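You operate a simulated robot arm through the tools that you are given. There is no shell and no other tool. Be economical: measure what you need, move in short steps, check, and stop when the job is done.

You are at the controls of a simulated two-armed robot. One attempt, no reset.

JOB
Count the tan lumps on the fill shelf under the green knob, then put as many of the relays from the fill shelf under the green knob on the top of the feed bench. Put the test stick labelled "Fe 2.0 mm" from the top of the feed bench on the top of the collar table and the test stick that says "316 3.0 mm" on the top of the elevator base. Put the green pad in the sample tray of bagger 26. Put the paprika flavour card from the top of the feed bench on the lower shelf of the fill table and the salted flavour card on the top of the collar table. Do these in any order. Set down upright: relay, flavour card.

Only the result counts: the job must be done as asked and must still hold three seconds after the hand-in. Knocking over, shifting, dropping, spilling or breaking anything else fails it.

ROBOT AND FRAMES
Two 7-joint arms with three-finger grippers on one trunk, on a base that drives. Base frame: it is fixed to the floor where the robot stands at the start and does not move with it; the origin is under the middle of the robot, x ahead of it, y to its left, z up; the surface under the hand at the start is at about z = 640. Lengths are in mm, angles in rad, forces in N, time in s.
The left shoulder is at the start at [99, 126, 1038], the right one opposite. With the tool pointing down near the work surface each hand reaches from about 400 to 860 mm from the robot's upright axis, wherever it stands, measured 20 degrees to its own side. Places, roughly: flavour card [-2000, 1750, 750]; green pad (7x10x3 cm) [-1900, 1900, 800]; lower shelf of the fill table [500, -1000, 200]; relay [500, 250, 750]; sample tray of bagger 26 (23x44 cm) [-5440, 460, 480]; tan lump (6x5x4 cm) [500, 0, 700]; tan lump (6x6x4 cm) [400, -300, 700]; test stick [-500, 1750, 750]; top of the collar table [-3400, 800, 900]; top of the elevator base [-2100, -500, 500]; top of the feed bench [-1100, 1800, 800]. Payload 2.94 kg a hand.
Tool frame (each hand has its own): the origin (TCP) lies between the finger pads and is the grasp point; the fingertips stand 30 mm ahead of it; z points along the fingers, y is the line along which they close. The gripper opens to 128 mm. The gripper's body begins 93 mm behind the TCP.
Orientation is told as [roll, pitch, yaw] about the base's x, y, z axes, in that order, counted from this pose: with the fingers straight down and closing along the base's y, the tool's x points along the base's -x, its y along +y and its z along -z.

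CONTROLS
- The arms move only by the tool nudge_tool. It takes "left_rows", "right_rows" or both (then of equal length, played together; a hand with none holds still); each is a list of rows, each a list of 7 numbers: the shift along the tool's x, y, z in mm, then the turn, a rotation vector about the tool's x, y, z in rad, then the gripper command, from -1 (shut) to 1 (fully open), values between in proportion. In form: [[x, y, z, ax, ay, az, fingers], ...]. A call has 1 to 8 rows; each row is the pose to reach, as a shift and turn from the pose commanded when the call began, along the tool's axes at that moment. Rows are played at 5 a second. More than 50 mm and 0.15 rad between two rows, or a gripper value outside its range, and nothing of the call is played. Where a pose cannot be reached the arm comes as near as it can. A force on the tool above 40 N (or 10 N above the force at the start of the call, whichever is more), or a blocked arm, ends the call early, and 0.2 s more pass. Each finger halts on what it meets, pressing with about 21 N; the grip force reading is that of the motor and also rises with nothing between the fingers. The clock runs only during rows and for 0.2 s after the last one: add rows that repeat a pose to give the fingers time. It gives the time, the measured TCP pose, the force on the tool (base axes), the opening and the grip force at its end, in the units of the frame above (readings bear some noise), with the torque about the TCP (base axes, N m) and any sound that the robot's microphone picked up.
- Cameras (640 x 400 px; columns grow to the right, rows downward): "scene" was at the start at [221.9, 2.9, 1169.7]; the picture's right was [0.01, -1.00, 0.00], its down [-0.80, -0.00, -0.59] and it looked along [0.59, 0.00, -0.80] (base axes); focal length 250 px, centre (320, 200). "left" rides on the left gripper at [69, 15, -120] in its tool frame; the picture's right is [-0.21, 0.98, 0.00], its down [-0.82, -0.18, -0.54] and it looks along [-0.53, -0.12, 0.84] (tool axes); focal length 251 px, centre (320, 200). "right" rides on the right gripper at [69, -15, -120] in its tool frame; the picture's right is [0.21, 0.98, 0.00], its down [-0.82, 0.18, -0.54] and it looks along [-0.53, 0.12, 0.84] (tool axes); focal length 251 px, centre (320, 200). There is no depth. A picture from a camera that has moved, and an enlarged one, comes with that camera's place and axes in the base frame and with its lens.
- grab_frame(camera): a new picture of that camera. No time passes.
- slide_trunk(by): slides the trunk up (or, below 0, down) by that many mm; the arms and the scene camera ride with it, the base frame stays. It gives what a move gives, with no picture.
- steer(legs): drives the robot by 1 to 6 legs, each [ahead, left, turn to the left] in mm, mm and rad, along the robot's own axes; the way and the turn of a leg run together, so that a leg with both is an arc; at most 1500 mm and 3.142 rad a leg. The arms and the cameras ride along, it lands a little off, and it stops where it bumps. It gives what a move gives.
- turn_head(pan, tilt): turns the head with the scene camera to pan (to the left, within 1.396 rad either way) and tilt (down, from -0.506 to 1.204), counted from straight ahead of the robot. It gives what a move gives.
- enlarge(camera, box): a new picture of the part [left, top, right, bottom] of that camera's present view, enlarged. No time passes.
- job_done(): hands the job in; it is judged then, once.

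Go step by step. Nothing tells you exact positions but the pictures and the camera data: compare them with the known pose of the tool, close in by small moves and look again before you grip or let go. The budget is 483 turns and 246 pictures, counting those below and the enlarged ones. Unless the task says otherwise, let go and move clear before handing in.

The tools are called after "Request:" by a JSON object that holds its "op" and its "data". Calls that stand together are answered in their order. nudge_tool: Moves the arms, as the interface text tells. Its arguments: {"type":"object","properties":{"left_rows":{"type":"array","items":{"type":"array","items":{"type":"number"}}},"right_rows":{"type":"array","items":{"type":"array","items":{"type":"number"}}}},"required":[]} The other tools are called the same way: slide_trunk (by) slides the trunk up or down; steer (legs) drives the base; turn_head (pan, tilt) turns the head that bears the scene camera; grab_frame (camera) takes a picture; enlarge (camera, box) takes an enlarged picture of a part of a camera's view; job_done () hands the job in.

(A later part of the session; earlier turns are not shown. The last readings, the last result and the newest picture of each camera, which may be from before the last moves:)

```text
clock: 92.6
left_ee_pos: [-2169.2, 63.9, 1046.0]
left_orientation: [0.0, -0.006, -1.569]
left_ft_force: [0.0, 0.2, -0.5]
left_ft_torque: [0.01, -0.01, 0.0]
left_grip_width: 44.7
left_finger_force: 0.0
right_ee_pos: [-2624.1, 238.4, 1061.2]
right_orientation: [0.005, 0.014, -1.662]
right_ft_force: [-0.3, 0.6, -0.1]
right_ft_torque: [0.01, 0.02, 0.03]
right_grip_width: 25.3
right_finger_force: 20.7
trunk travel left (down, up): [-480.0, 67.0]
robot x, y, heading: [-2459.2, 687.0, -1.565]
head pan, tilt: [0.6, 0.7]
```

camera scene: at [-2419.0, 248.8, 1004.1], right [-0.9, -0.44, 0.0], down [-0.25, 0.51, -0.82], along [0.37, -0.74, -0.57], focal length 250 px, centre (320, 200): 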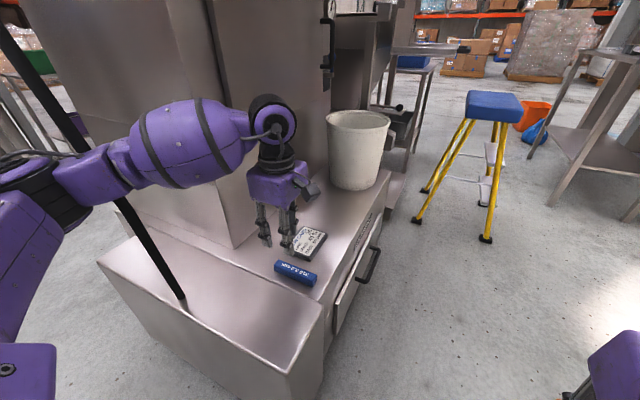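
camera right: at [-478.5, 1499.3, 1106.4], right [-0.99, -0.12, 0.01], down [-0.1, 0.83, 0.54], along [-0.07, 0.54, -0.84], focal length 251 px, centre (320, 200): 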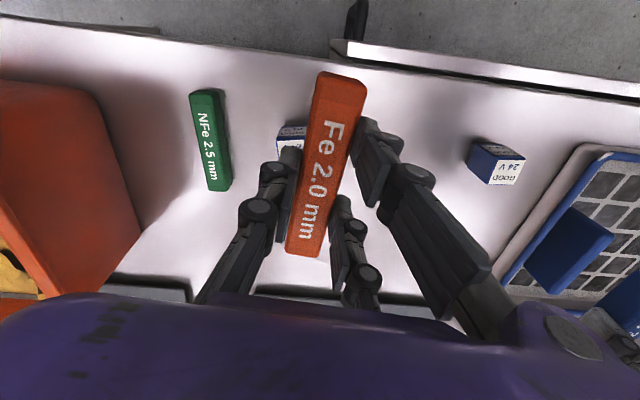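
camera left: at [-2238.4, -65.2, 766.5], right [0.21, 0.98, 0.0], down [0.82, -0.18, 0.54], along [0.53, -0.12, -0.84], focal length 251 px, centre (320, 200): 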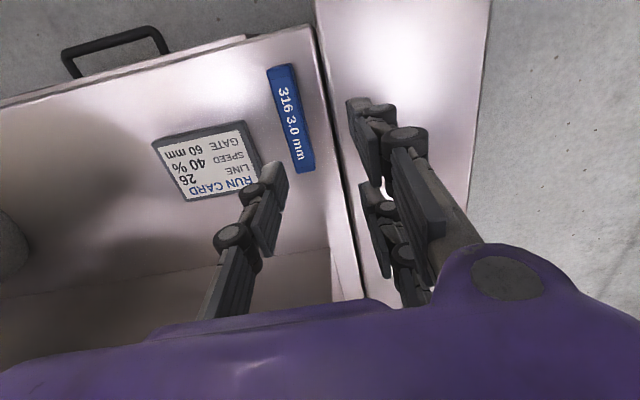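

Retract the left arm and turn to face the collar table.

Request:
{"op": "nudge_tool", "data": {"left_rows": [[40, -25, 0, 0, 0, 0, -0.3], [80, -50, 0, 0, 0, 0, -0.3], [120, -75, 0, 0, 0, 0, -0.3], [160, -100, 0, 0, 0, 0, -0.3]]}}

Request:
{"op": "steer", "data": {"legs": [[0, 0, -1.574]]}}

Request:
{"op": "turn_head", "data": {"pan": 0, "tilt": 0.5}}

Request:
{"op": "grab_frame", "data": {"camera": "scene"}}

```text
clock: 93.6
left_ee_pos: [-2270.8, 225.9, 1046.0]
left_orientation: [0.0, -0.005, -1.569]
left_ft_force: [-0.1, 0.1, -0.3]
left_ft_torque: [0.0, -0.04, -0.02]
left_grip_width: 44.7
left_finger_force: 0.1
right_ee_pos: [-2624.8, 237.8, 1062.1]
right_orientation: [0.005, 0.015, -1.661]
right_ft_force: [0.2, -0.6, -0.8]
right_ft_torque: [0.01, 0.0, -0.04]
right_grip_width: 25.7
right_finger_force: 20.8
trunk travel left (down, up): [-480.0, 67.0]
robot x, y, heading: [-2457.4, 687.4, -1.566]
head pan, tilt: [0.6, 0.7]
```

```text
clock: 97.8
left_ee_pos: [-2917.9, 493.8, 1043.7]
left_orientation: [-0.002, -0.006, -3.127]
left_ft_force: [0.0, -0.2, -0.1]
left_ft_torque: [0.0, -0.02, 0.02]
left_grip_width: 44.5
left_finger_force: 0.1
right_ee_pos: [-2910.1, 846.1, 1061.3]
right_orientation: [0.004, 0.013, 3.062]
right_ft_force: [0.0, 0.1, -0.3]
right_ft_torque: [-0.01, 0.0, -0.01]
right_grip_width: 25.2
right_finger_force: 21.0
trunk travel left (down, up): [-480.0, 67.0]
robot x, y, heading: [-2454.8, 686.6, -3.124]
head pan, tilt: [0.6, 0.7]
```

```text
clock: 98.8
left_ee_pos: [-2918.8, 493.7, 1044.8]
left_orientation: [-0.001, -0.005, -3.127]
left_ft_force: [-0.3, 0.4, -0.1]
left_ft_torque: [-0.02, 0.0, -0.02]
left_grip_width: 44.6
left_finger_force: 0.0
right_ee_pos: [-2909.5, 847.2, 1061.5]
right_orientation: [0.006, 0.013, 3.062]
right_ft_force: [0.2, 0.9, -0.6]
right_ft_torque: [-0.01, -0.02, -0.04]
right_grip_width: 25.3
right_finger_force: 20.0
trunk travel left (down, up): [-480.0, 67.0]
robot x, y, heading: [-2460.6, 685.2, -3.121]
head pan, tilt: [0.0, 0.499]
```

```text
188 pictures are left
camera scene: at [-2623.0, 686.5, 1447.6], right [-0.02, 1.0, 0.0], down [0.48, 0.01, -0.88], along [-0.88, -0.01, -0.48], focal length 250 px, centre (320, 200)
```

scene: 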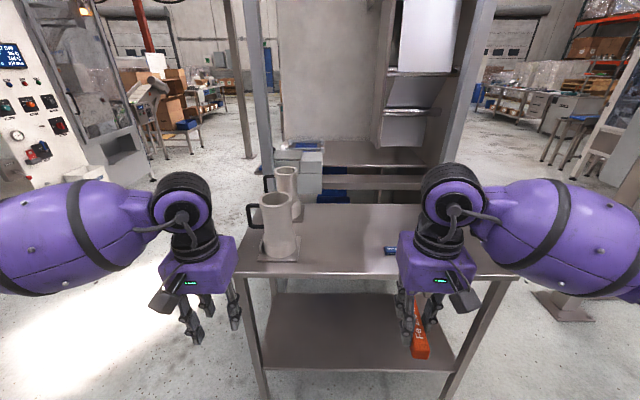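

The collar table: near edge x≈-3165, y 450–1268, collars at left, something blue near (-3277,912). I'll move closer and look with the right wrist camera.

Request:
{"op": "steer", "data": {"legs": [[230, 0, -0.018]]}}

Request:
{"op": "turn_head", "data": {"pan": 0, "tilt": 0.8}}

Request:
{"op": "grab_frame", "data": {"camera": "scene"}}

Request:
{"op": "grab_frame", "data": {"camera": "right"}}

Request:
{"op": "grab_frame", "data": {"camera": "left"}}

```text
clock: 100.5
left_ee_pos: [-3146.3, 500.3, 1044.7]
left_orientation: [0.001, -0.004, 3.139]
left_ft_force: [-0.2, -0.2, 0.6]
left_ft_torque: [0.03, -0.02, -0.03]
left_grip_width: 44.9
left_finger_force: 0.0
right_ee_pos: [-3130.5, 853.5, 1061.7]
right_orientation: [0.007, 0.014, 3.044]
right_ft_force: [0.0, 0.0, -1.4]
right_ft_torque: [-0.01, -0.04, -0.03]
right_grip_width: 25.5
right_finger_force: 21.0
trunk travel left (down, up): [-480.0, 67.0]
robot x, y, heading: [-2685.6, 686.5, 3.144]
head pan, tilt: [0.0, 0.499]
```

```text
clock: 101.3
left_ee_pos: [-3146.8, 500.5, 1044.1]
left_orientation: [-0.002, -0.006, 3.138]
left_ft_force: [0.1, -0.6, -0.3]
left_ft_torque: [0.01, -0.01, 0.01]
left_grip_width: 44.9
left_finger_force: 0.1
right_ee_pos: [-3131.9, 854.4, 1062.1]
right_orientation: [0.006, 0.013, 3.045]
right_ft_force: [0.1, 0.3, -1.1]
right_ft_torque: [0.0, 0.0, -0.01]
right_grip_width: 25.8
right_finger_force: 20.5
trunk travel left (down, up): [-480.0, 67.0]
robot x, y, heading: [-2682.9, 687.1, 3.141]
head pan, tilt: [0.0, 0.799]
```

```text
187 pictures are left
camera scene: at [-2837.3, 688.1, 1421.7], right [0.0, 1.0, 0.0], down [0.72, 0.0, -0.7], along [-0.7, 0.0, -0.72], focal length 250 px, centre (320, 200)
```

scene: 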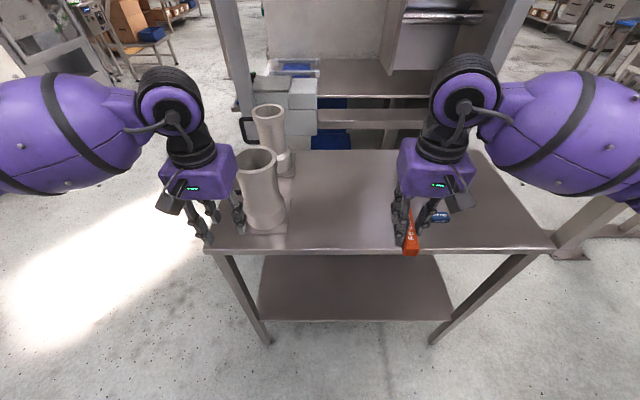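

```text
186 pictures are left
camera right: at [-3062.6, 862.9, 1182.0], right [0.12, -0.99, 0.01], down [-0.84, -0.1, 0.53], along [-0.53, -0.07, -0.85], focal length 251 px, centre (320, 200)
```

right: 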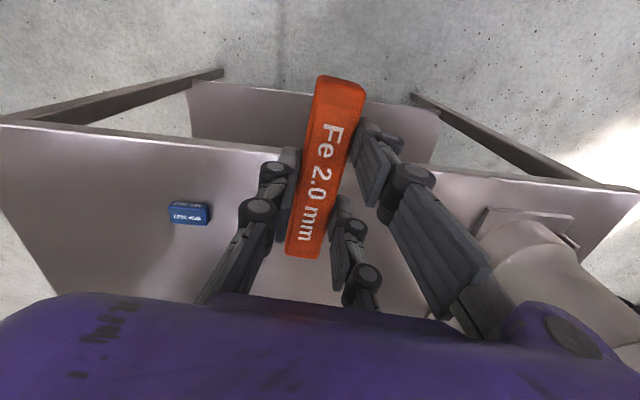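

```text
185 pictures are left
camera left: at [-3076.3, 485.7, 1164.9], right [-0.22, -0.98, 0.0], down [-0.82, 0.18, 0.55], along [-0.53, 0.12, -0.84], focal length 251 px, centre (320, 200)
```

left: 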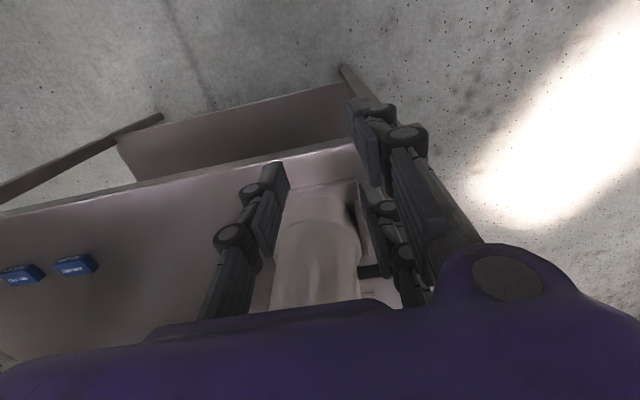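

Table z≈905; two small blue items at (-3274,904) and (-3274,1003), tubes at y<620. I'll lay the Fe stick at about (-3250,760).

Request:
{"op": "nudge_tool", "data": {"right_rows": [[-22, 21, 10, 0, 0, 0, -1], [-44, 42, 25, 0, 0, 0, -1], [-66, 63, 50, 0, 0, 0, -1], [-88, 84, 75, 0, 0, 0, -1], [-108, 105, 100, 0, 0, 0, -1]]}}

Request:
{"op": "grab_frame", "data": {"camera": "right"}}

Request:
{"op": "grab_frame", "data": {"camera": "scene"}}

```text
clock: 102.5
left_ee_pos: [-3146.8, 499.9, 1043.6]
left_orientation: [-0.003, -0.004, 3.137]
left_ft_force: [0.4, -0.2, 0.7]
left_ft_torque: [-0.01, 0.01, -0.03]
left_grip_width: 44.9
left_finger_force: 0.1
right_ee_pos: [-3248.7, 757.6, 960.9]
right_orientation: [0.003, 0.014, 3.046]
right_ft_force: [0.3, 0.1, -1.3]
right_ft_torque: [0.03, 0.0, -0.02]
right_grip_width: 25.6
right_finger_force: 20.7
trunk travel left (down, up): [-480.0, 67.0]
robot x, y, heading: [-2684.7, 686.5, 3.141]
head pan, tilt: [0.0, 0.799]
```

```text
184 pictures are left
camera right: at [-3180.4, 767.0, 1081.6], right [0.12, -0.99, 0.01], down [-0.84, -0.1, 0.53], along [-0.53, -0.07, -0.85], focal length 251 px, centre (320, 200)
```

right: 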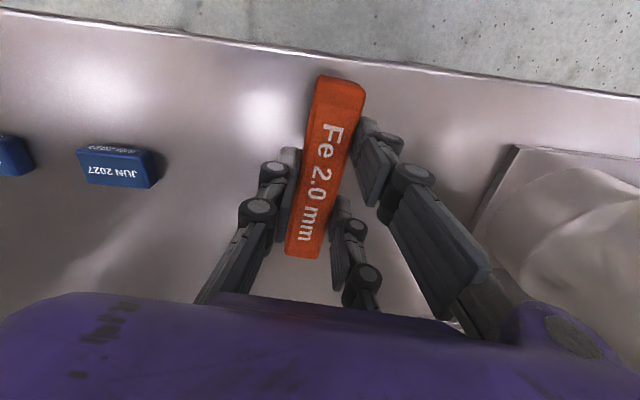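

```text
183 pictures are left
camera scene: at [-2838.2, 687.3, 1421.5], right [0.0, 1.0, 0.0], down [0.72, 0.0, -0.7], along [-0.7, 0.0, -0.72], focal length 250 px, centre (320, 200)
```

scene: 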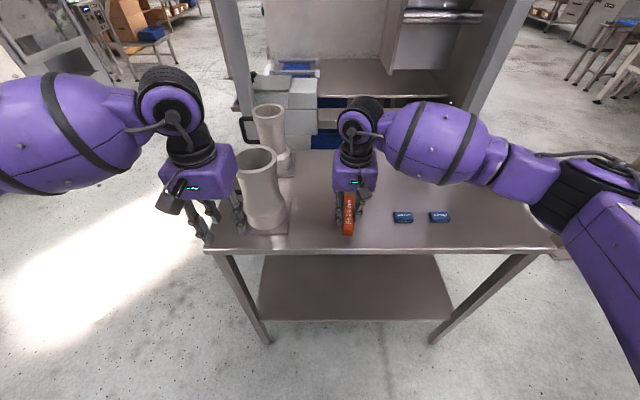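

Request:
{"op": "nudge_tool", "data": {"right_rows": [[0, 0, 8, 0, 0, 0, -1], [0, 0, 15, 0, 0, 0, -1]]}}

Request:
{"op": "nudge_tool", "data": {"right_rows": [[0, 0, 4, 0, 0, 0, -1]]}}

Request:
{"op": "nudge_tool", "data": {"right_rows": [[0, 0, 3, 0, 0, 0, -1]]}}

```text
clock: 103.1
left_ee_pos: [-3146.5, 499.9, 1044.7]
left_orientation: [0.001, -0.005, 3.139]
left_ft_force: [0.6, -0.4, -0.3]
left_ft_torque: [0.0, -0.04, 0.02]
left_grip_width: 44.8
left_finger_force: 0.0
right_ee_pos: [-3247.7, 759.1, 946.1]
right_orientation: [0.002, 0.016, 3.047]
right_ft_force: [0.3, 0.4, -1.3]
right_ft_torque: [-0.02, 0.01, 0.0]
right_grip_width: 25.4
right_finger_force: 21.1
trunk travel left (down, up): [-480.0, 67.0]
robot x, y, heading: [-2682.8, 684.1, 3.137]
head pan, tilt: [0.0, 0.799]
```

```text
clock: 103.5
left_ee_pos: [-3146.0, 499.6, 1044.7]
left_orientation: [-0.002, -0.005, 3.138]
left_ft_force: [0.3, -0.2, 0.7]
left_ft_torque: [0.01, 0.03, -0.02]
left_grip_width: 45.1
left_finger_force: 0.0
right_ee_pos: [-3247.2, 758.9, 942.0]
right_orientation: [0.006, 0.014, 3.046]
right_ft_force: [0.6, 0.3, -1.6]
right_ft_torque: [0.03, 0.0, -0.04]
right_grip_width: 25.3
right_finger_force: 20.9
trunk travel left (down, up): [-480.0, 67.0]
robot x, y, heading: [-2680.6, 683.5, 3.142]
head pan, tilt: [0.0, 0.799]
```

```text
clock: 103.9
left_ee_pos: [-3145.2, 500.0, 1045.7]
left_orientation: [0.0, -0.004, 3.138]
left_ft_force: [0.7, -0.1, 0.0]
left_ft_torque: [0.0, 0.0, 0.02]
left_grip_width: 44.7
left_finger_force: 0.1
right_ee_pos: [-3247.3, 758.5, 937.4]
right_orientation: [0.005, 0.013, 3.046]
right_ft_force: [0.6, 0.1, -0.6]
right_ft_torque: [-0.02, 0.02, 0.02]
right_grip_width: 25.3
right_finger_force: 20.9
trunk travel left (down, up): [-480.0, 67.0]
robot x, y, heading: [-2684.1, 688.0, 3.137]
head pan, tilt: [0.0, 0.799]
```

Request:
{"op": "nudge_tool", "data": {"right_rows": [[0, 0, 3, 0, 0, 0, -1]]}}

Request:
{"op": "nudge_tool", "data": {"right_rows": [[0, 0, 3, 0, 0, 0, -1]]}}

Request:
{"op": "grab_frame", "data": {"camera": "right"}}

```text
clock: 104.3
left_ee_pos: [-3144.8, 499.3, 1044.5]
left_orientation: [-0.002, -0.003, 3.138]
left_ft_force: [0.2, -1.0, 0.0]
left_ft_torque: [-0.01, 0.02, 0.0]
left_grip_width: 45.0
left_finger_force: 0.1
right_ee_pos: [-3246.1, 758.2, 936.0]
right_orientation: [0.003, 0.014, 3.046]
right_ft_force: [0.5, 0.1, -0.5]
right_ft_torque: [0.01, -0.01, 0.01]
right_grip_width: 25.3
right_finger_force: 20.9
trunk travel left (down, up): [-480.0, 67.0]
robot x, y, heading: [-2685.7, 683.8, 3.139]
head pan, tilt: [0.0, 0.799]
```

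```text
clock: 104.7
left_ee_pos: [-3146.8, 500.6, 1045.3]
left_orientation: [0.001, -0.005, 3.139]
left_ft_force: [0.6, -0.3, 0.5]
left_ft_torque: [-0.01, -0.01, -0.02]
left_grip_width: 44.9
left_finger_force: 0.1
right_ee_pos: [-3247.6, 759.7, 932.1]
right_orientation: [0.006, 0.014, 3.044]
right_ft_force: [0.1, 0.6, -1.6]
right_ft_torque: [0.0, 0.01, 0.01]
right_grip_width: 25.4
right_finger_force: 20.3
trunk travel left (down, up): [-480.0, 67.0]
robot x, y, heading: [-2686.6, 687.0, 3.142]
head pan, tilt: [0.0, 0.799]
```

```text
182 pictures are left
camera right: at [-3178.5, 768.0, 1053.1], right [0.12, -0.99, 0.01], down [-0.84, -0.1, 0.53], along [-0.53, -0.07, -0.85], focal length 251 px, centre (320, 200)
```

right: 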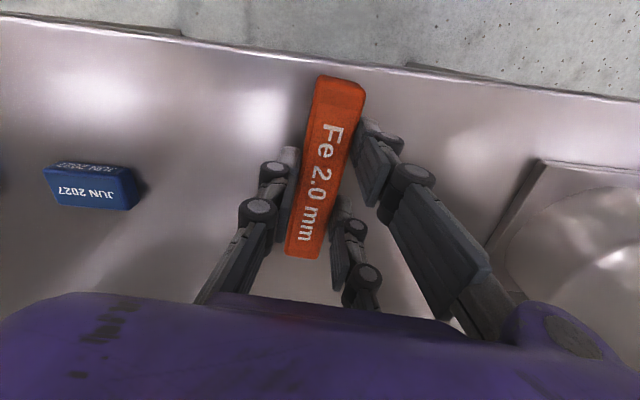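

Request:
{"op": "nudge_tool", "data": {"right_rows": [[0, 0, 3, 0, 0, 0, -1], [0, 0, 6, 0, 0, 0, -1]]}}

Request:
{"op": "nudge_tool", "data": {"right_rows": [[0, 0, 3, 0, 0, 0, -1]]}}

Request:
{"op": "nudge_tool", "data": {"right_rows": [[0, 0, 3, 0, 0, 0, -1]]}}

```text
clock: 105.3
left_ee_pos: [-3146.5, 500.1, 1044.2]
left_orientation: [0.001, -0.005, 3.137]
left_ft_force: [0.4, 0.4, 0.4]
left_ft_torque: [-0.01, 0.01, 0.03]
left_grip_width: 44.8
left_finger_force: 0.3
right_ee_pos: [-3246.6, 759.2, 925.3]
right_orientation: [0.005, 0.015, 3.047]
right_ft_force: [-0.6, 1.2, -0.4]
right_ft_torque: [0.0, -0.02, -0.04]
right_grip_width: 25.3
right_finger_force: 21.0
trunk travel left (down, up): [-480.0, 67.0]
robot x, y, heading: [-2681.3, 687.0, 3.14]
head pan, tilt: [0.0, 0.799]
```

```text
clock: 105.7
left_ee_pos: [-3145.5, 500.3, 1044.9]
left_orientation: [0.001, -0.006, 3.139]
left_ft_force: [-0.2, -0.6, 0.1]
left_ft_torque: [0.0, 0.02, 0.01]
left_grip_width: 44.8
left_finger_force: 0.0
right_ee_pos: [-3246.4, 758.8, 923.4]
right_orientation: [0.004, 0.013, 3.045]
right_ft_force: [-0.1, 1.0, -0.8]
right_ft_torque: [-0.02, -0.02, -0.02]
right_grip_width: 25.4
right_finger_force: 21.0
trunk travel left (down, up): [-480.0, 67.0]
robot x, y, heading: [-2685.0, 685.0, 3.142]
head pan, tilt: [0.0, 0.799]
```

```text
clock: 106.1
left_ee_pos: [-3144.4, 499.9, 1044.4]
left_orientation: [-0.002, -0.004, 3.138]
left_ft_force: [-0.4, -0.6, -0.4]
left_ft_torque: [0.03, -0.01, 0.03]
left_grip_width: 44.7
left_finger_force: 0.1
right_ee_pos: [-3247.4, 758.2, 922.6]
right_orientation: [0.005, 0.012, 3.045]
right_ft_force: [0.8, 0.0, 6.6]
right_ft_torque: [0.17, 0.42, -0.08]
right_grip_width: 25.6
right_finger_force: 20.7
trunk travel left (down, up): [-480.0, 67.0]
robot x, y, heading: [-2680.7, 680.3, 3.137]
head pan, tilt: [0.0, 0.799]
```

Contact at z≈921 (table ≈886). Release and retreat.

Request:
{"op": "nudge_tool", "data": {"right_rows": [[0, 0, 2, 0, 0, 0, -1], [0, 0, 2, 0, 0, 0, -0.4], [0, 0, 2, 0, 0, 0, -0.2], [0, 0, -20, 0, 0, 0, -0.2], [0, 0, -65, 0, 0, 0, -0.2], [0, 0, -110, 0, 0, 0, -0.2], [20, -20, -150, 0, 0, 0, -0.2]]}}

Request:
{"op": "grab_frame", "data": {"camera": "right"}}

```text
clock: 107.7
left_ee_pos: [-3144.8, 501.4, 1045.9]
left_orientation: [0.0, -0.008, 3.136]
left_ft_force: [-0.3, 0.5, 0.0]
left_ft_torque: [-0.04, 0.03, -0.03]
left_grip_width: 44.7
left_finger_force: 0.0
right_ee_pos: [-3225.5, 779.2, 1072.1]
right_orientation: [0.004, 0.015, 3.046]
right_ft_force: [-0.1, -0.2, -0.1]
right_ft_torque: [-0.03, 0.04, 0.02]
right_grip_width: 51.1
right_finger_force: 0.1
trunk travel left (down, up): [-480.0, 67.0]
robot x, y, heading: [-2679.5, 685.7, 3.142]
head pan, tilt: [0.0, 0.799]
```

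```text
181 pictures are left
camera right: at [-3157.1, 788.8, 1192.3], right [0.12, -0.99, 0.01], down [-0.84, -0.1, 0.53], along [-0.53, -0.07, -0.85], focal length 251 px, centre (320, 200)
```

right: 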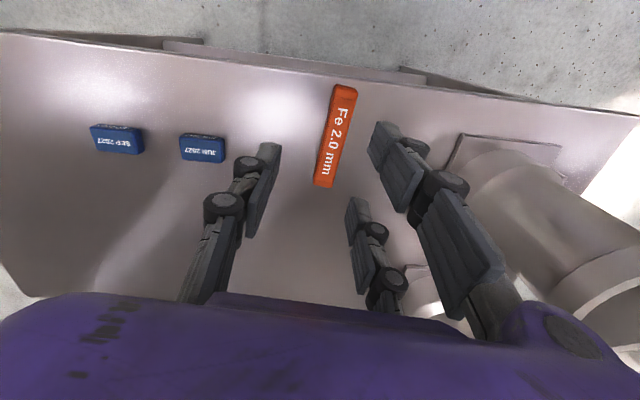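

The Fe stick is on the collar table. Next, drive to the bench's left end for the cards and pads.

Request:
{"op": "nudge_tool", "data": {"right_rows": [[45, -20, 0, 0, 0, 0, -0.2], [90, -40, 0, 0, 0, 0, -0.2], [110, -80, 0, 0, 0, 0, -0.2]]}}

Request:
{"op": "steer", "data": {"legs": [[-690, 0, 0], [0, 0, -1.571], [300, 0, 0]]}}

Request:
{"op": "turn_head", "data": {"pan": 0, "tilt": 0.6}}

Request:
{"op": "grab_frame", "data": {"camera": "scene"}}

```text
clock: 108.5
left_ee_pos: [-3145.5, 502.4, 1045.6]
left_orientation: [0.001, -0.006, 3.138]
left_ft_force: [0.2, 0.4, -1.3]
left_ft_torque: [-0.05, 0.02, -0.02]
left_grip_width: 44.8
left_finger_force: 0.0
right_ee_pos: [-3108.1, 849.2, 1071.3]
right_orientation: [0.006, 0.015, 3.045]
right_ft_force: [-0.2, -0.2, -1.2]
right_ft_torque: [-0.03, 0.06, 0.0]
right_grip_width: 51.0
right_finger_force: 0.1
trunk travel left (down, up): [-480.0, 67.0]
robot x, y, heading: [-2683.4, 687.6, 3.141]
head pan, tilt: [0.0, 0.799]
```

```text
clock: 117.8
left_ee_pos: [-2177.0, 1449.0, 1044.2]
left_orientation: [0.0, -0.005, 1.56]
left_ft_force: [0.8, 0.2, 0.5]
left_ft_torque: [-0.02, -0.01, 0.01]
left_grip_width: 44.8
left_finger_force: 0.0
right_ee_pos: [-1830.0, 1410.4, 1071.1]
right_orientation: [0.006, 0.014, 1.468]
right_ft_force: [0.5, 1.0, -0.9]
right_ft_torque: [-0.02, 0.01, -0.03]
right_grip_width: 51.2
right_finger_force: 0.0
trunk travel left (down, up): [-480.0, 67.0]
robot x, y, heading: [-1995.2, 986.9, 1.563]
head pan, tilt: [0.0, 0.799]
```

```text
clock: 118.5
left_ee_pos: [-2177.2, 1450.0, 1043.8]
left_orientation: [-0.001, -0.007, 1.56]
left_ft_force: [0.5, 0.2, 0.5]
left_ft_torque: [-0.04, -0.01, -0.03]
left_grip_width: 44.6
left_finger_force: 0.0
right_ee_pos: [-1829.2, 1411.4, 1072.5]
right_orientation: [0.006, 0.015, 1.468]
right_ft_force: [0.4, 0.6, 0.0]
right_ft_torque: [0.01, 0.0, 0.01]
right_grip_width: 51.2
right_finger_force: 0.0
trunk travel left (down, up): [-480.0, 67.0]
robot x, y, heading: [-1995.5, 986.0, 1.565]
head pan, tilt: [0.0, 0.6]
```

```text
180 pictures are left
camera scene: at [-1994.6, 1149.1, 1438.4], right [1.0, -0.01, 0.0], down [-0.01, -0.57, -0.82], along [0.01, 0.82, -0.57], focal length 250 px, centre (320, 200)
```

scene: 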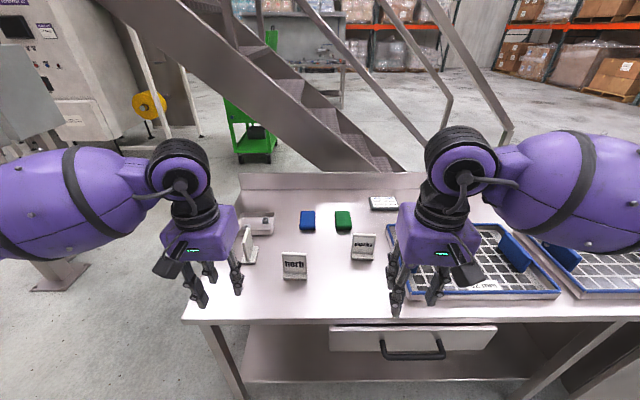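

Request:
{"op": "enlarge", "data": {"camera": "scene", "box": [190, 170, 430, 330]}}

Request:
{"op": "grab_frame", "data": {"camera": "left"}}

Request:
{"op": "grab_frame", "data": {"camera": "right"}}

```text
2.50 times, centred on (310, 250) of scene
camera zoom: at [-1994.6, 1149.1, 1438.4], right [1.0, -0.01, 0.0], down [-0.01, -0.57, -0.82], along [0.01, 0.82, -0.57], focal length 624 px, centre (345, 75)
```

zoom: 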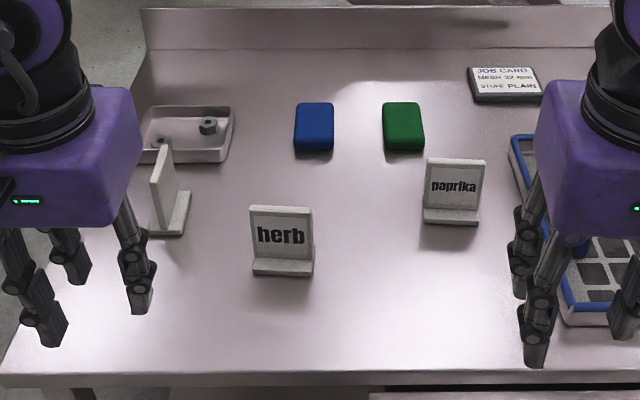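

```text
178 pictures are left
camera left: at [-2193.1, 1381.4, 1164.8], right [-0.97, 0.22, 0.0], down [0.19, 0.82, 0.54], along [0.12, 0.53, -0.84], focal length 251 px, centre (320, 200)
```

left: 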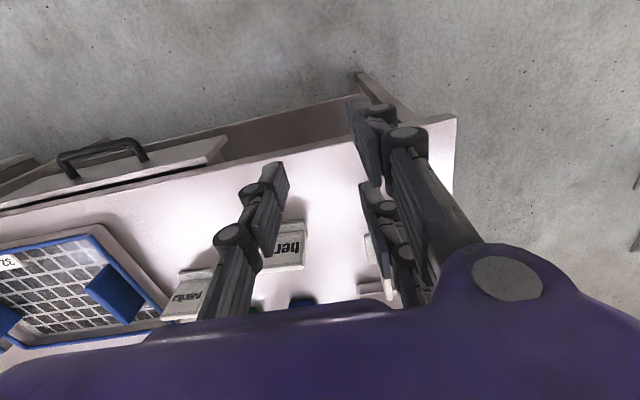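

```text
177 pictures are left
camera right: at [-1821.6, 1342.7, 1192.5], right [-0.99, -0.11, 0.01], down [-0.09, 0.84, 0.53], along [-0.07, 0.53, -0.85], focal length 251 px, centre (320, 200)
```

right: 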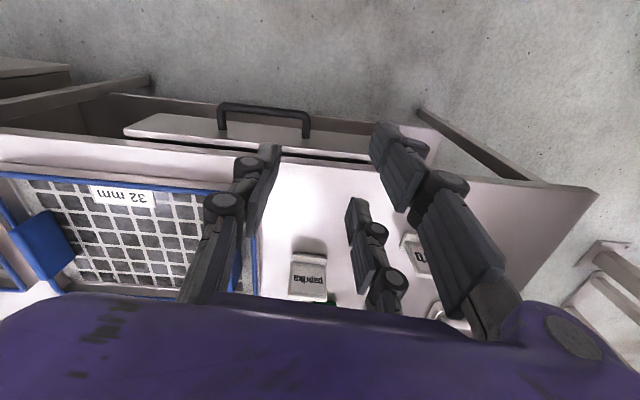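

Three cards: "herb" (front), "paprika" (right), and one edge-on at left, presumably salted. I'll bring the left hand over to read it.

Request:
{"op": "nudge_tool", "data": {"left_rows": [[-40, -20, 0, 0, 0, 0, 0.2], [-80, -40, 0, 0, 0, 0, 0.2], [-120, -60, 0, 0, 0, 0, 0.2], [-160, -70, 0, 0, 0, 0, 0.2]]}}

Request:
{"op": "grab_frame", "data": {"camera": "left"}}

```text
clock: 119.5
left_ee_pos: [-2103.7, 1608.7, 1046.5]
left_orientation: [0.001, -0.004, 1.56]
left_ft_force: [0.0, 0.4, 0.6]
left_ft_torque: [-0.02, 0.03, 0.0]
left_grip_width: 76.9
left_finger_force: 0.0
right_ee_pos: [-1829.6, 1412.7, 1071.5]
right_orientation: [0.006, 0.015, 1.467]
right_ft_force: [0.7, 0.2, -0.3]
right_ft_torque: [-0.06, 0.02, -0.01]
right_grip_width: 51.1
right_finger_force: 0.0
trunk travel left (down, up): [-480.0, 67.0]
robot x, y, heading: [-1996.2, 981.9, 1.561]
head pan, tilt: [0.0, 0.6]
```

```text
176 pictures are left
camera left: at [-2120.7, 1541.1, 1166.3], right [-0.97, 0.22, 0.0], down [0.19, 0.82, 0.54], along [0.12, 0.53, -0.84], focal length 251 px, centre (320, 200)
```

left: 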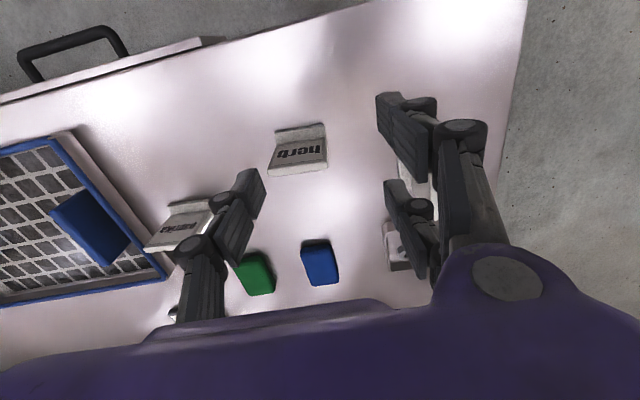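

Request:
{"op": "nudge_tool", "data": {"left_rows": [[20, 0, 0, 0, 0, 0, -1], [40, 0, 0, 0, 0, 0, -1], [40, 0, 0, 0, 0, 0, -1]]}}

Request:
{"op": "enlarge", "data": {"camera": "left", "box": [220, 80, 540, 300]}}

```text
clock: 120.3
left_ee_pos: [-2105.7, 1569.1, 1045.3]
left_orientation: [-0.002, -0.006, 1.561]
left_ft_force: [0.2, -0.1, 0.5]
left_ft_torque: [0.02, 0.01, 0.0]
left_grip_width: 0.0
left_finger_force: 2.3
right_ee_pos: [-1830.9, 1411.1, 1071.3]
right_orientation: [0.007, 0.013, 1.467]
right_ft_force: [-0.3, 0.5, -0.4]
right_ft_torque: [-0.01, -0.02, 0.01]
right_grip_width: 51.2
right_finger_force: 0.0
trunk travel left (down, up): [-480.0, 67.0]
robot x, y, heading: [-1993.0, 987.9, 1.563]
head pan, tilt: [0.0, 0.6]
```

```text
1.82 times, centred on (380, 190) of left
camera zoom: at [-2122.0, 1500.6, 1165.7], right [-0.97, 0.22, 0.0], down [0.19, 0.82, 0.55], along [0.12, 0.53, -0.84], focal length 457 px, centre (211, 218)
```

zoom: 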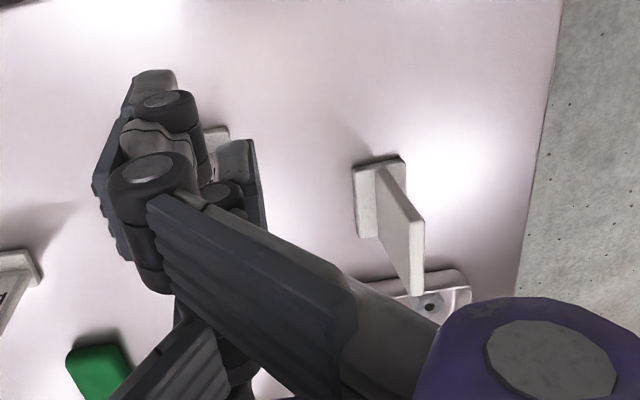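

Request:
{"op": "enlarge", "data": {"camera": "scene", "box": [230, 200, 290, 275]}}

```text
5.33 times, centred on (260, 238) of scene
camera zoom: at [-1994.5, 1149.1, 1438.5], right [1.0, -0.01, 0.0], down [-0.01, -0.57, -0.82], along [0.01, 0.82, -0.57], focal length 1332 px, centre (640, 0)
```

zoom: 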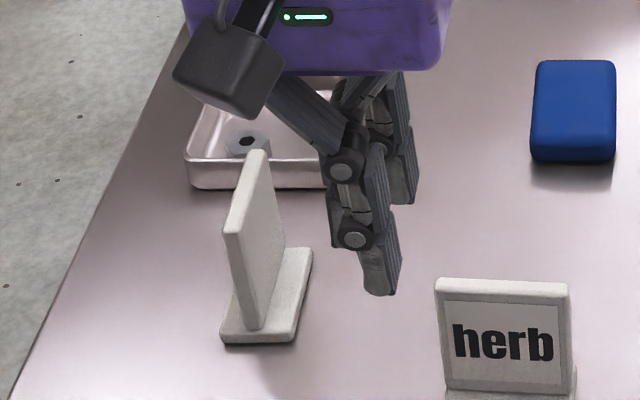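

The label faces -x. I'll swing the left hand to the far side to read it.

Request:
{"op": "nudge_tool", "data": {"left_rows": [[-5, 45, 0, 0, 0, 0, -1], [-5, 90, 0, 0, 0, 0, -1], [-5, 135, 0, 0, 0, 0, -1], [-5, 180, 0, 0, 0, 0, -1], [-5, 220, 0, 0, 0, 0, -1]]}}

Request:
{"op": "grab_frame", "data": {"camera": "left"}}

```text
clock: 121.5
left_ee_pos: [-2327.0, 1575.6, 1045.2]
left_orientation: [-0.001, -0.005, 1.562]
left_ft_force: [0.5, -0.3, -0.8]
left_ft_torque: [0.0, -0.05, -0.02]
left_grip_width: 0.0
left_finger_force: 2.9
right_ee_pos: [-1831.3, 1409.9, 1071.7]
right_orientation: [0.003, 0.014, 1.468]
right_ft_force: [-0.3, 0.1, -0.1]
right_ft_torque: [0.02, -0.04, 0.01]
right_grip_width: 51.2
right_finger_force: 0.0
trunk travel left (down, up): [-480.0, 67.0]
robot x, y, heading: [-1992.6, 985.1, 1.563]
head pan, tilt: [0.0, 0.6]
```

```text
173 pictures are left
camera left: at [-2342.7, 1507.4, 1164.6], right [-0.97, 0.23, 0.0], down [0.19, 0.82, 0.55], along [0.12, 0.53, -0.84], focal length 251 px, centre (320, 200)
```

left: 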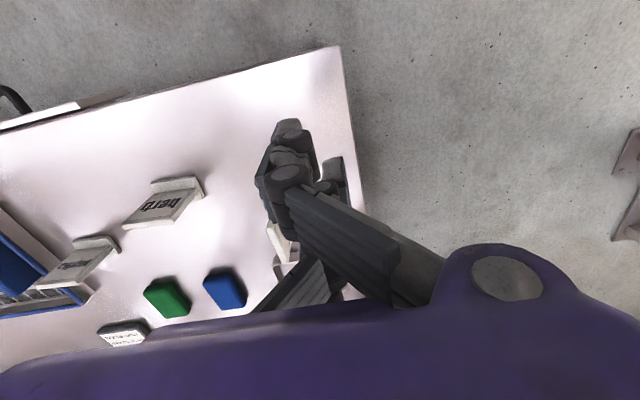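

Fingers hide it; I'll position over the card, then verify the label after lifting.

Request:
{"op": "nudge_tool", "data": {"left_rows": [[-33, -20, 0, 0, 0, 0, 0], [-67, -40, 5, 0, 0, 0, 0], [-100, -60, 15, 0, 0, 0, 0], [-135, -80, 30, 0, 0, 0, 0], [-168, -101, 45, 0, 0, 0, 0]]}}

Request:
{"op": "grab_frame", "data": {"camera": "left"}}

Request:
{"op": "grab_frame", "data": {"camera": "scene"}}

```text
clock: 122.7
left_ee_pos: [-2221.4, 1745.8, 1000.4]
left_orientation: [0.002, -0.004, 1.559]
left_ft_force: [0.5, 0.4, -0.1]
left_ft_torque: [-0.02, 0.01, 0.01]
left_grip_width: 64.1
left_finger_force: 0.0
right_ee_pos: [-1828.0, 1412.6, 1071.8]
right_orientation: [0.006, 0.014, 1.467]
right_ft_force: [-0.3, -0.3, 0.1]
right_ft_torque: [-0.04, 0.04, 0.05]
right_grip_width: 51.2
right_finger_force: 0.0
trunk travel left (down, up): [-480.0, 67.0]
robot x, y, heading: [-1991.8, 981.8, 1.565]
head pan, tilt: [0.0, 0.6]
```

```text
172 pictures are left
camera left: at [-2235.7, 1676.6, 1120.3], right [-0.97, 0.23, 0.0], down [0.19, 0.82, 0.54], along [0.12, 0.53, -0.84], focal length 251 px, centre (320, 200)
```

left: 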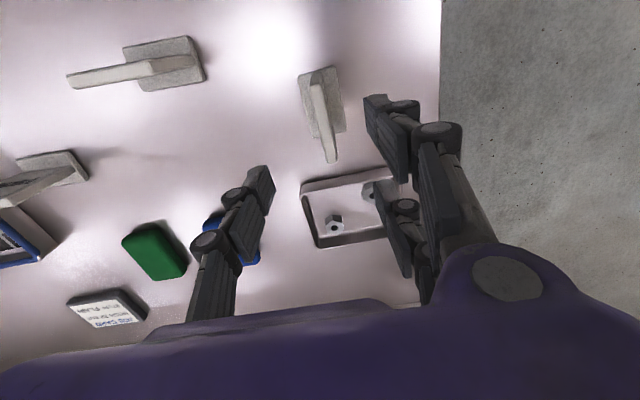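

```text
171 pictures are left
camera scene: at [-1992.3, 1150.1, 1438.4], right [1.0, -0.01, 0.0], down [-0.01, -0.57, -0.82], along [0.01, 0.82, -0.57], focal length 250 px, centre (320, 200)
```

scene: 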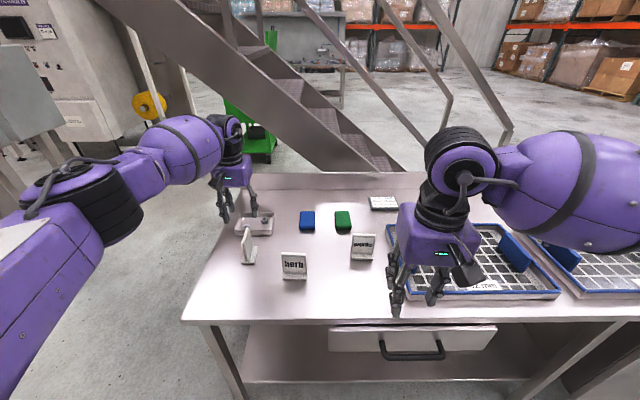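

Plate is at x≈-2225, y 1706–1776, top ≈900. Descend and grip across its thickness.

Request:
{"op": "nudge_tool", "data": {"left_rows": [[5, 3, 40, 0, 0, 0, 0], [5, 3, 85, 0, 0, 0, 0], [5, 3, 130, 0, 0, 0, 0], [5, 3, 130, 0, 0, 0, -1], [5, 3, 130, 0, 0, 0, -1], [5, 3, 130, 0, 0, 0, -1]]}}

Request:
{"op": "grab_frame", "data": {"camera": "left"}}

```text
clock: 124.1
left_ee_pos: [-2226.0, 1740.3, 871.1]
left_orientation: [0.0, -0.006, 1.56]
left_ft_force: [0.1, 0.8, 1.4]
left_ft_torque: [-0.04, 0.02, -0.03]
left_grip_width: 11.4
left_finger_force: 21.2
right_ee_pos: [-1829.9, 1409.1, 1073.5]
right_orientation: [0.004, 0.014, 1.468]
right_ft_force: [-0.7, 0.6, 0.0]
right_ft_torque: [0.02, 0.04, -0.02]
right_grip_width: 51.1
right_finger_force: 0.1
trunk travel left (down, up): [-480.0, 67.0]
robot x, y, heading: [-1993.7, 986.1, 1.565]
head pan, tilt: [0.0, 0.6]
```

```text
170 pictures are left
camera left: at [-2241.7, 1672.2, 990.6], right [-0.97, 0.22, 0.0], down [0.19, 0.82, 0.55], along [0.12, 0.53, -0.84], focal length 251 px, centre (320, 200)
```

left: 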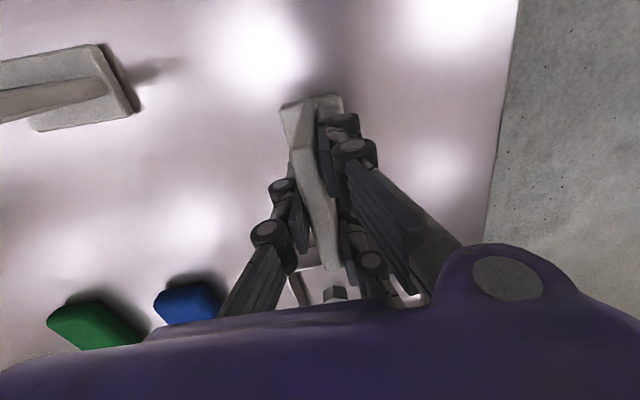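

Request:
{"op": "nudge_tool", "data": {"left_rows": [[0, 0, -45, 0, 0, 0, -1], [0, 0, -90, 0, 0, 0, -1], [0, 0, -140, 0, 0, 0, -1], [45, 0, -155, 0, 0, -0.14, -1], [90, 0, -165, 0, 0, -0.28, -1], [135, 0, -170, 0, 0, -0.42, -1], [180, 0, -170, 0, 0, -0.56, -1], [220, -10, -170, 0, 0, -0.7, -1]]}}

Request:
{"op": "grab_frame", "data": {"camera": "scene"}}

Request:
{"op": "grab_frame", "data": {"camera": "left"}}

```text
clock: 125.9
left_ee_pos: [-2217.7, 1517.2, 1039.9]
left_orientation: [-0.002, -0.006, 2.261]
left_ft_force: [0.2, -0.1, -0.5]
left_ft_torque: [0.02, 0.03, -0.01]
left_grip_width: 11.5
left_finger_force: 20.3
right_ee_pos: [-1829.7, 1411.4, 1070.3]
right_orientation: [0.004, 0.015, 1.467]
right_ft_force: [-0.3, -0.7, 0.4]
right_ft_torque: [0.0, 0.03, -0.01]
right_grip_width: 51.2
right_finger_force: 0.0
trunk travel left (down, up): [-480.0, 67.0]
robot x, y, heading: [-1996.0, 988.8, 1.563]
head pan, tilt: [0.0, 0.6]
```

```text
169 pictures are left
camera scene: at [-1994.3, 1147.9, 1438.6], right [1.0, -0.01, 0.0], down [-0.01, -0.56, -0.83], along [0.01, 0.83, -0.56], focal length 250 px, centre (320, 200)
```

scene: 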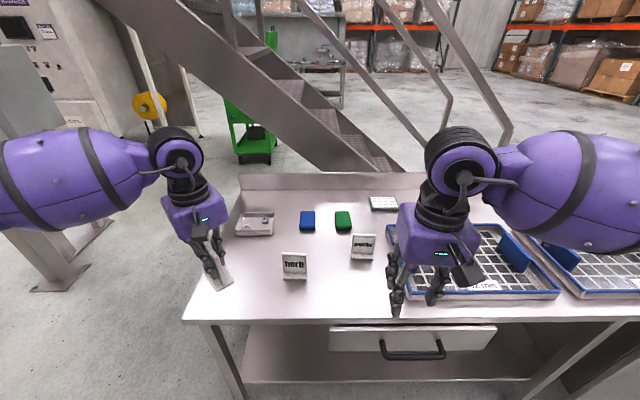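

```text
168 pictures are left
camera left: at [-2185.5, 1454.6, 1159.9], right [-0.89, -0.46, 0.0], down [-0.38, 0.74, 0.55], along [-0.25, 0.49, -0.84], focal length 251 px, centre (320, 200)
```

left: 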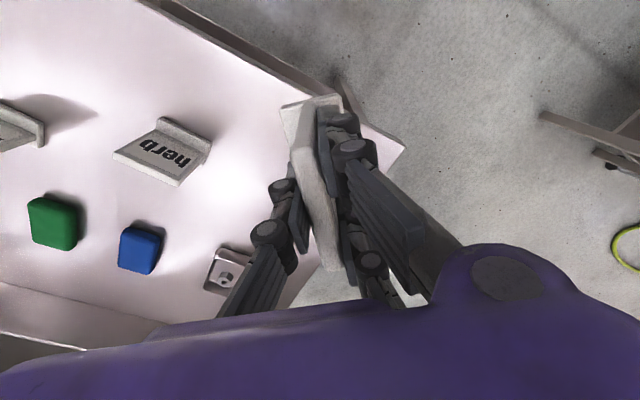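

Rotate further so the label faces the scene camera.

Request:
{"op": "nudge_tool", "data": {"left_rows": [[0, 0, 0, 0, 0, -0.14, -1], [0, 0, 0, 0, 0, -0.28, -1], [0, 0, 0, 0, 0, -0.42, -1], [0, 0, 0, 0, 0, -0.56, -1], [0, 0, 0, 0, 0, -0.7, -1], [0, 0, 0, 0, 0, -0.84, -1], [0, 0, 0, 0, 0, -0.98, -1]]}}

Request:
{"op": "enlarge", "data": {"camera": "scene", "box": [140, 170, 300, 330]}}

```text
clock: 127.5
left_ee_pos: [-2219.0, 1518.3, 1039.4]
left_orientation: [-0.004, 0.003, -3.04]
left_ft_force: [-0.1, 0.7, -0.6]
left_ft_torque: [-0.02, 0.0, 0.01]
left_grip_width: 11.8
left_finger_force: 21.2
right_ee_pos: [-1830.8, 1411.6, 1072.6]
right_orientation: [0.006, 0.014, 1.468]
right_ft_force: [-0.6, 0.0, -0.5]
right_ft_torque: [0.01, -0.02, -0.01]
right_grip_width: 51.2
right_finger_force: 0.1
trunk travel left (down, up): [-480.0, 67.0]
robot x, y, heading: [-1993.5, 987.1, 1.563]
head pan, tilt: [0.0, 0.6]
```

```text
2.50 times, centred on (220, 250) of scene
camera zoom: at [-1994.6, 1148.9, 1438.5], right [1.0, -0.01, 0.0], down [-0.01, -0.56, -0.83], along [0.01, 0.83, -0.56], focal length 624 px, centre (570, 75)
```

zoom: 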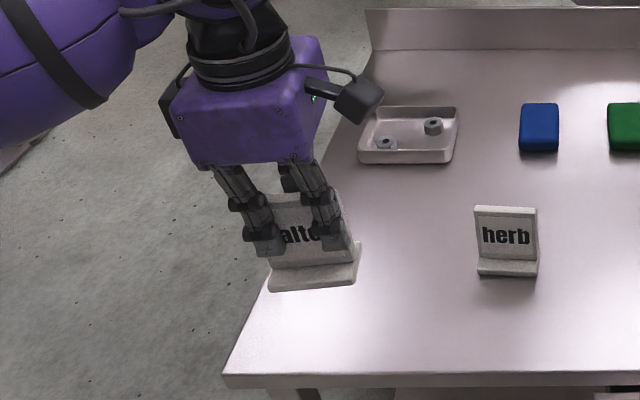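

It reads "salted". I'll rotate it back, drive 200 mm closer, and go for the green pad with the right hand.

Request:
{"op": "nudge_tool", "data": {"left_rows": [[0, 0, 0, 0, 0, 0.14, -1], [0, 0, 0, 0, 0, 0.28, -1], [0, 0, 0, 0, 0, 0.42, -1], [0, 0, 0, 0, 0, 0.56, -1], [0, 0, 0, 0, 0, 0.7, -1], [0, 0, 0, 0, 0, 0.84, -1], [0, 0, 0, 0, 0, 0.98, -1]]}}

Request:
{"op": "nudge_tool", "data": {"left_rows": [[20, 0, 0, 0, 0, 0.14, -1], [40, 0, 0, 0, 0, 0.28, -1], [60, 0, 0, 0, 0, 0.42, -1], [80, 0, 0, 0, 0, 0.56, -1], [80, 0, 0, 0, 0, 0.7, -1]]}}

Request:
{"op": "steer", "data": {"legs": [[200, 0, 0.008]]}}

Request:
{"op": "nudge_tool", "data": {"right_rows": [[-45, 10, 0, 0, 0, -0.05, 0.3], [-90, 20, 0, 0, 0, -0.1, 0.5], [-135, 30, 10, 0, 0, -0.1, 0.5], [-180, 40, 25, 0, 0, -0.1, 0.5], [-220, 40, 40, 0, 0, -0.1, 0.5]]}}

Request:
{"op": "grab_frame", "data": {"camera": "right"}}

Request:
{"op": "grab_frame", "data": {"camera": "scene"}}

```text
clock: 129.1
left_ee_pos: [-2219.1, 1516.9, 1040.5]
left_orientation: [-0.004, -0.004, 2.259]
left_ft_force: [-0.1, -0.6, -1.1]
left_ft_torque: [0.0, -0.01, -0.01]
left_grip_width: 11.5
left_finger_force: 20.4
right_ee_pos: [-1830.8, 1411.1, 1072.2]
right_orientation: [0.005, 0.014, 1.467]
right_ft_force: [-0.1, 0.0, -0.4]
right_ft_torque: [0.04, 0.01, 0.01]
right_grip_width: 51.1
right_finger_force: 0.1
trunk travel left (down, up): [-480.0, 67.0]
robot x, y, heading: [-1995.9, 983.2, 1.562]
head pan, tilt: [0.0, 0.6]
```

```text
clock: 130.3
left_ee_pos: [-2167.8, 1456.2, 1039.2]
left_orientation: [-0.002, -0.005, 1.559]
left_ft_force: [0.9, -0.1, -0.1]
left_ft_torque: [-0.02, -0.03, 0.0]
left_grip_width: 11.5
left_finger_force: 21.2
right_ee_pos: [-1830.5, 1411.7, 1070.9]
right_orientation: [0.003, 0.014, 1.467]
right_ft_force: [-0.2, -0.6, 0.3]
right_ft_torque: [0.0, -0.01, -0.01]
right_grip_width: 51.3
right_finger_force: 0.1
trunk travel left (down, up): [-480.0, 67.0]
robot x, y, heading: [-1991.7, 984.4, 1.556]
head pan, tilt: [0.0, 0.6]
```

```text
clock: 131.9
left_ee_pos: [-2170.2, 1651.4, 1039.6]
left_orientation: [-0.001, -0.005, 1.569]
left_ft_force: [-0.2, 0.2, -1.7]
left_ft_torque: [-0.02, 0.0, 0.04]
left_grip_width: 11.5
left_finger_force: 21.1
right_ee_pos: [-1833.3, 1610.8, 1071.2]
right_orientation: [0.005, 0.012, 1.477]
right_ft_force: [0.6, 0.0, -0.1]
right_ft_torque: [-0.01, 0.03, 0.03]
right_grip_width: 51.2
right_finger_force: 0.1
trunk travel left (down, up): [-480.0, 67.0]
robot x, y, heading: [-1997.1, 1183.6, 1.564]
head pan, tilt: [0.0, 0.6]
```

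```text
clock: 133.1
left_ee_pos: [-2170.4, 1653.7, 1039.0]
left_orientation: [0.0, -0.004, 1.569]
left_ft_force: [-0.3, 0.3, -1.0]
left_ft_torque: [-0.01, -0.02, -0.03]
left_grip_width: 11.7
left_finger_force: 20.9
right_ee_pos: [-1851.5, 1834.3, 1028.2]
right_orientation: [0.005, 0.015, 1.577]
right_ft_force: [0.1, 0.0, -0.5]
right_ft_torque: [-0.05, -0.01, 0.0]
right_grip_width: 95.9
right_finger_force: 0.2
trunk travel left (down, up): [-480.0, 67.0]
robot x, y, heading: [-1996.1, 1181.5, 1.565]
head pan, tilt: [0.0, 0.6]
```

```text
166 pictures are left
camera right: at [-1834.8, 1767.4, 1148.6], right [-0.98, -0.22, 0.01], down [-0.18, 0.83, 0.53], along [-0.12, 0.52, -0.85], focal length 251 px, centre (320, 200)
```

right: 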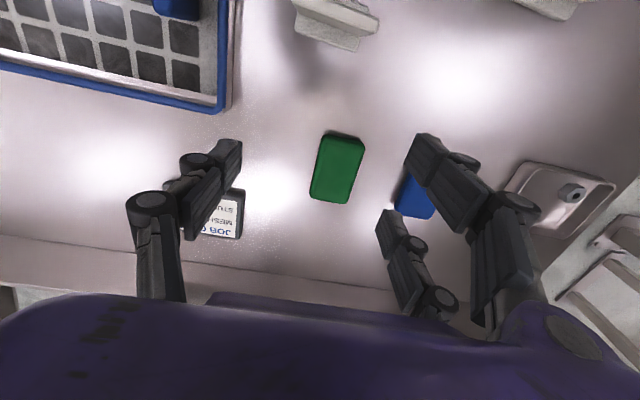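

```text
165 pictures are left
camera scene: at [-1995.0, 1348.0, 1438.4], right [1.0, 0.0, 0.0], down [0.0, -0.57, -0.82], along [0.0, 0.82, -0.57], focal length 250 px, centre (320, 200)
```

scene: 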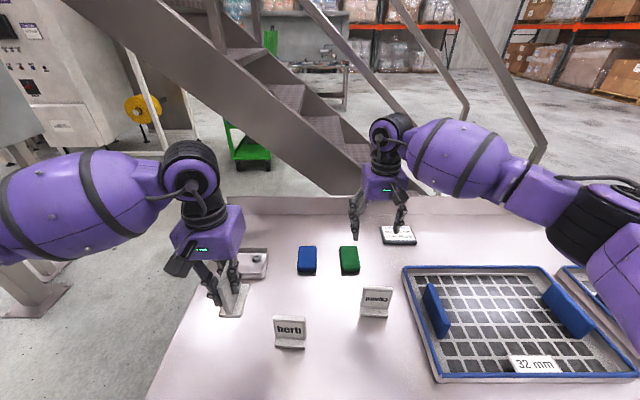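

Pad centre ≈(-1893,1909), aligned. Go down and grip it.

Request:
{"op": "nudge_tool", "data": {"right_rows": [[-25, 14, 25, 0, 0, 0, 0.5], [-50, 28, 60, 0, 0, 0, 0.5], [-74, 41, 95, 0, 0, 0, 0.5], [-74, 41, 130, 0, 0, 0, 0.5]]}}

Request:
{"op": "grab_frame", "data": {"camera": "right"}}

```text
clock: 134.1
left_ee_pos: [-2170.8, 1653.3, 1040.7]
left_orientation: [-0.001, -0.007, 1.569]
left_ft_force: [-0.4, 0.4, -0.3]
left_ft_torque: [-0.01, 0.02, 0.01]
left_grip_width: 11.2
left_finger_force: 21.1
right_ee_pos: [-1892.7, 1904.9, 897.1]
right_orientation: [0.004, 0.013, 1.576]
right_ft_force: [0.8, 0.1, 0.3]
right_ft_torque: [-0.02, 0.02, 0.01]
right_grip_width: 95.8
right_finger_force: 0.0
trunk travel left (down, up): [-480.0, 67.0]
robot x, y, heading: [-1991.0, 1182.0, 1.574]
head pan, tilt: [0.0, 0.6]
```

```text
164 pictures are left
camera right: at [-1877.4, 1839.0, 1018.0], right [-0.98, -0.22, 0.01], down [-0.18, 0.83, 0.53], along [-0.12, 0.52, -0.85], focal length 251 px, centre (320, 200)
```

right: 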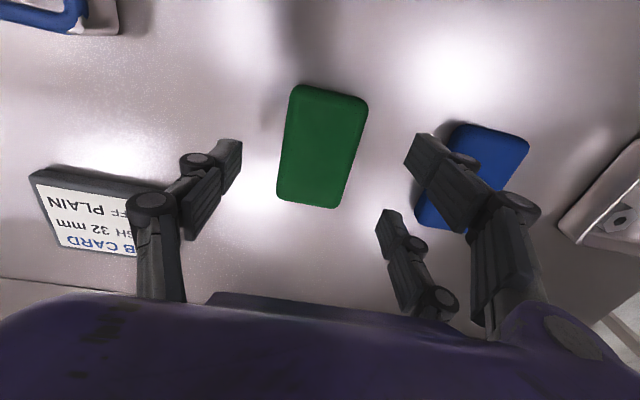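

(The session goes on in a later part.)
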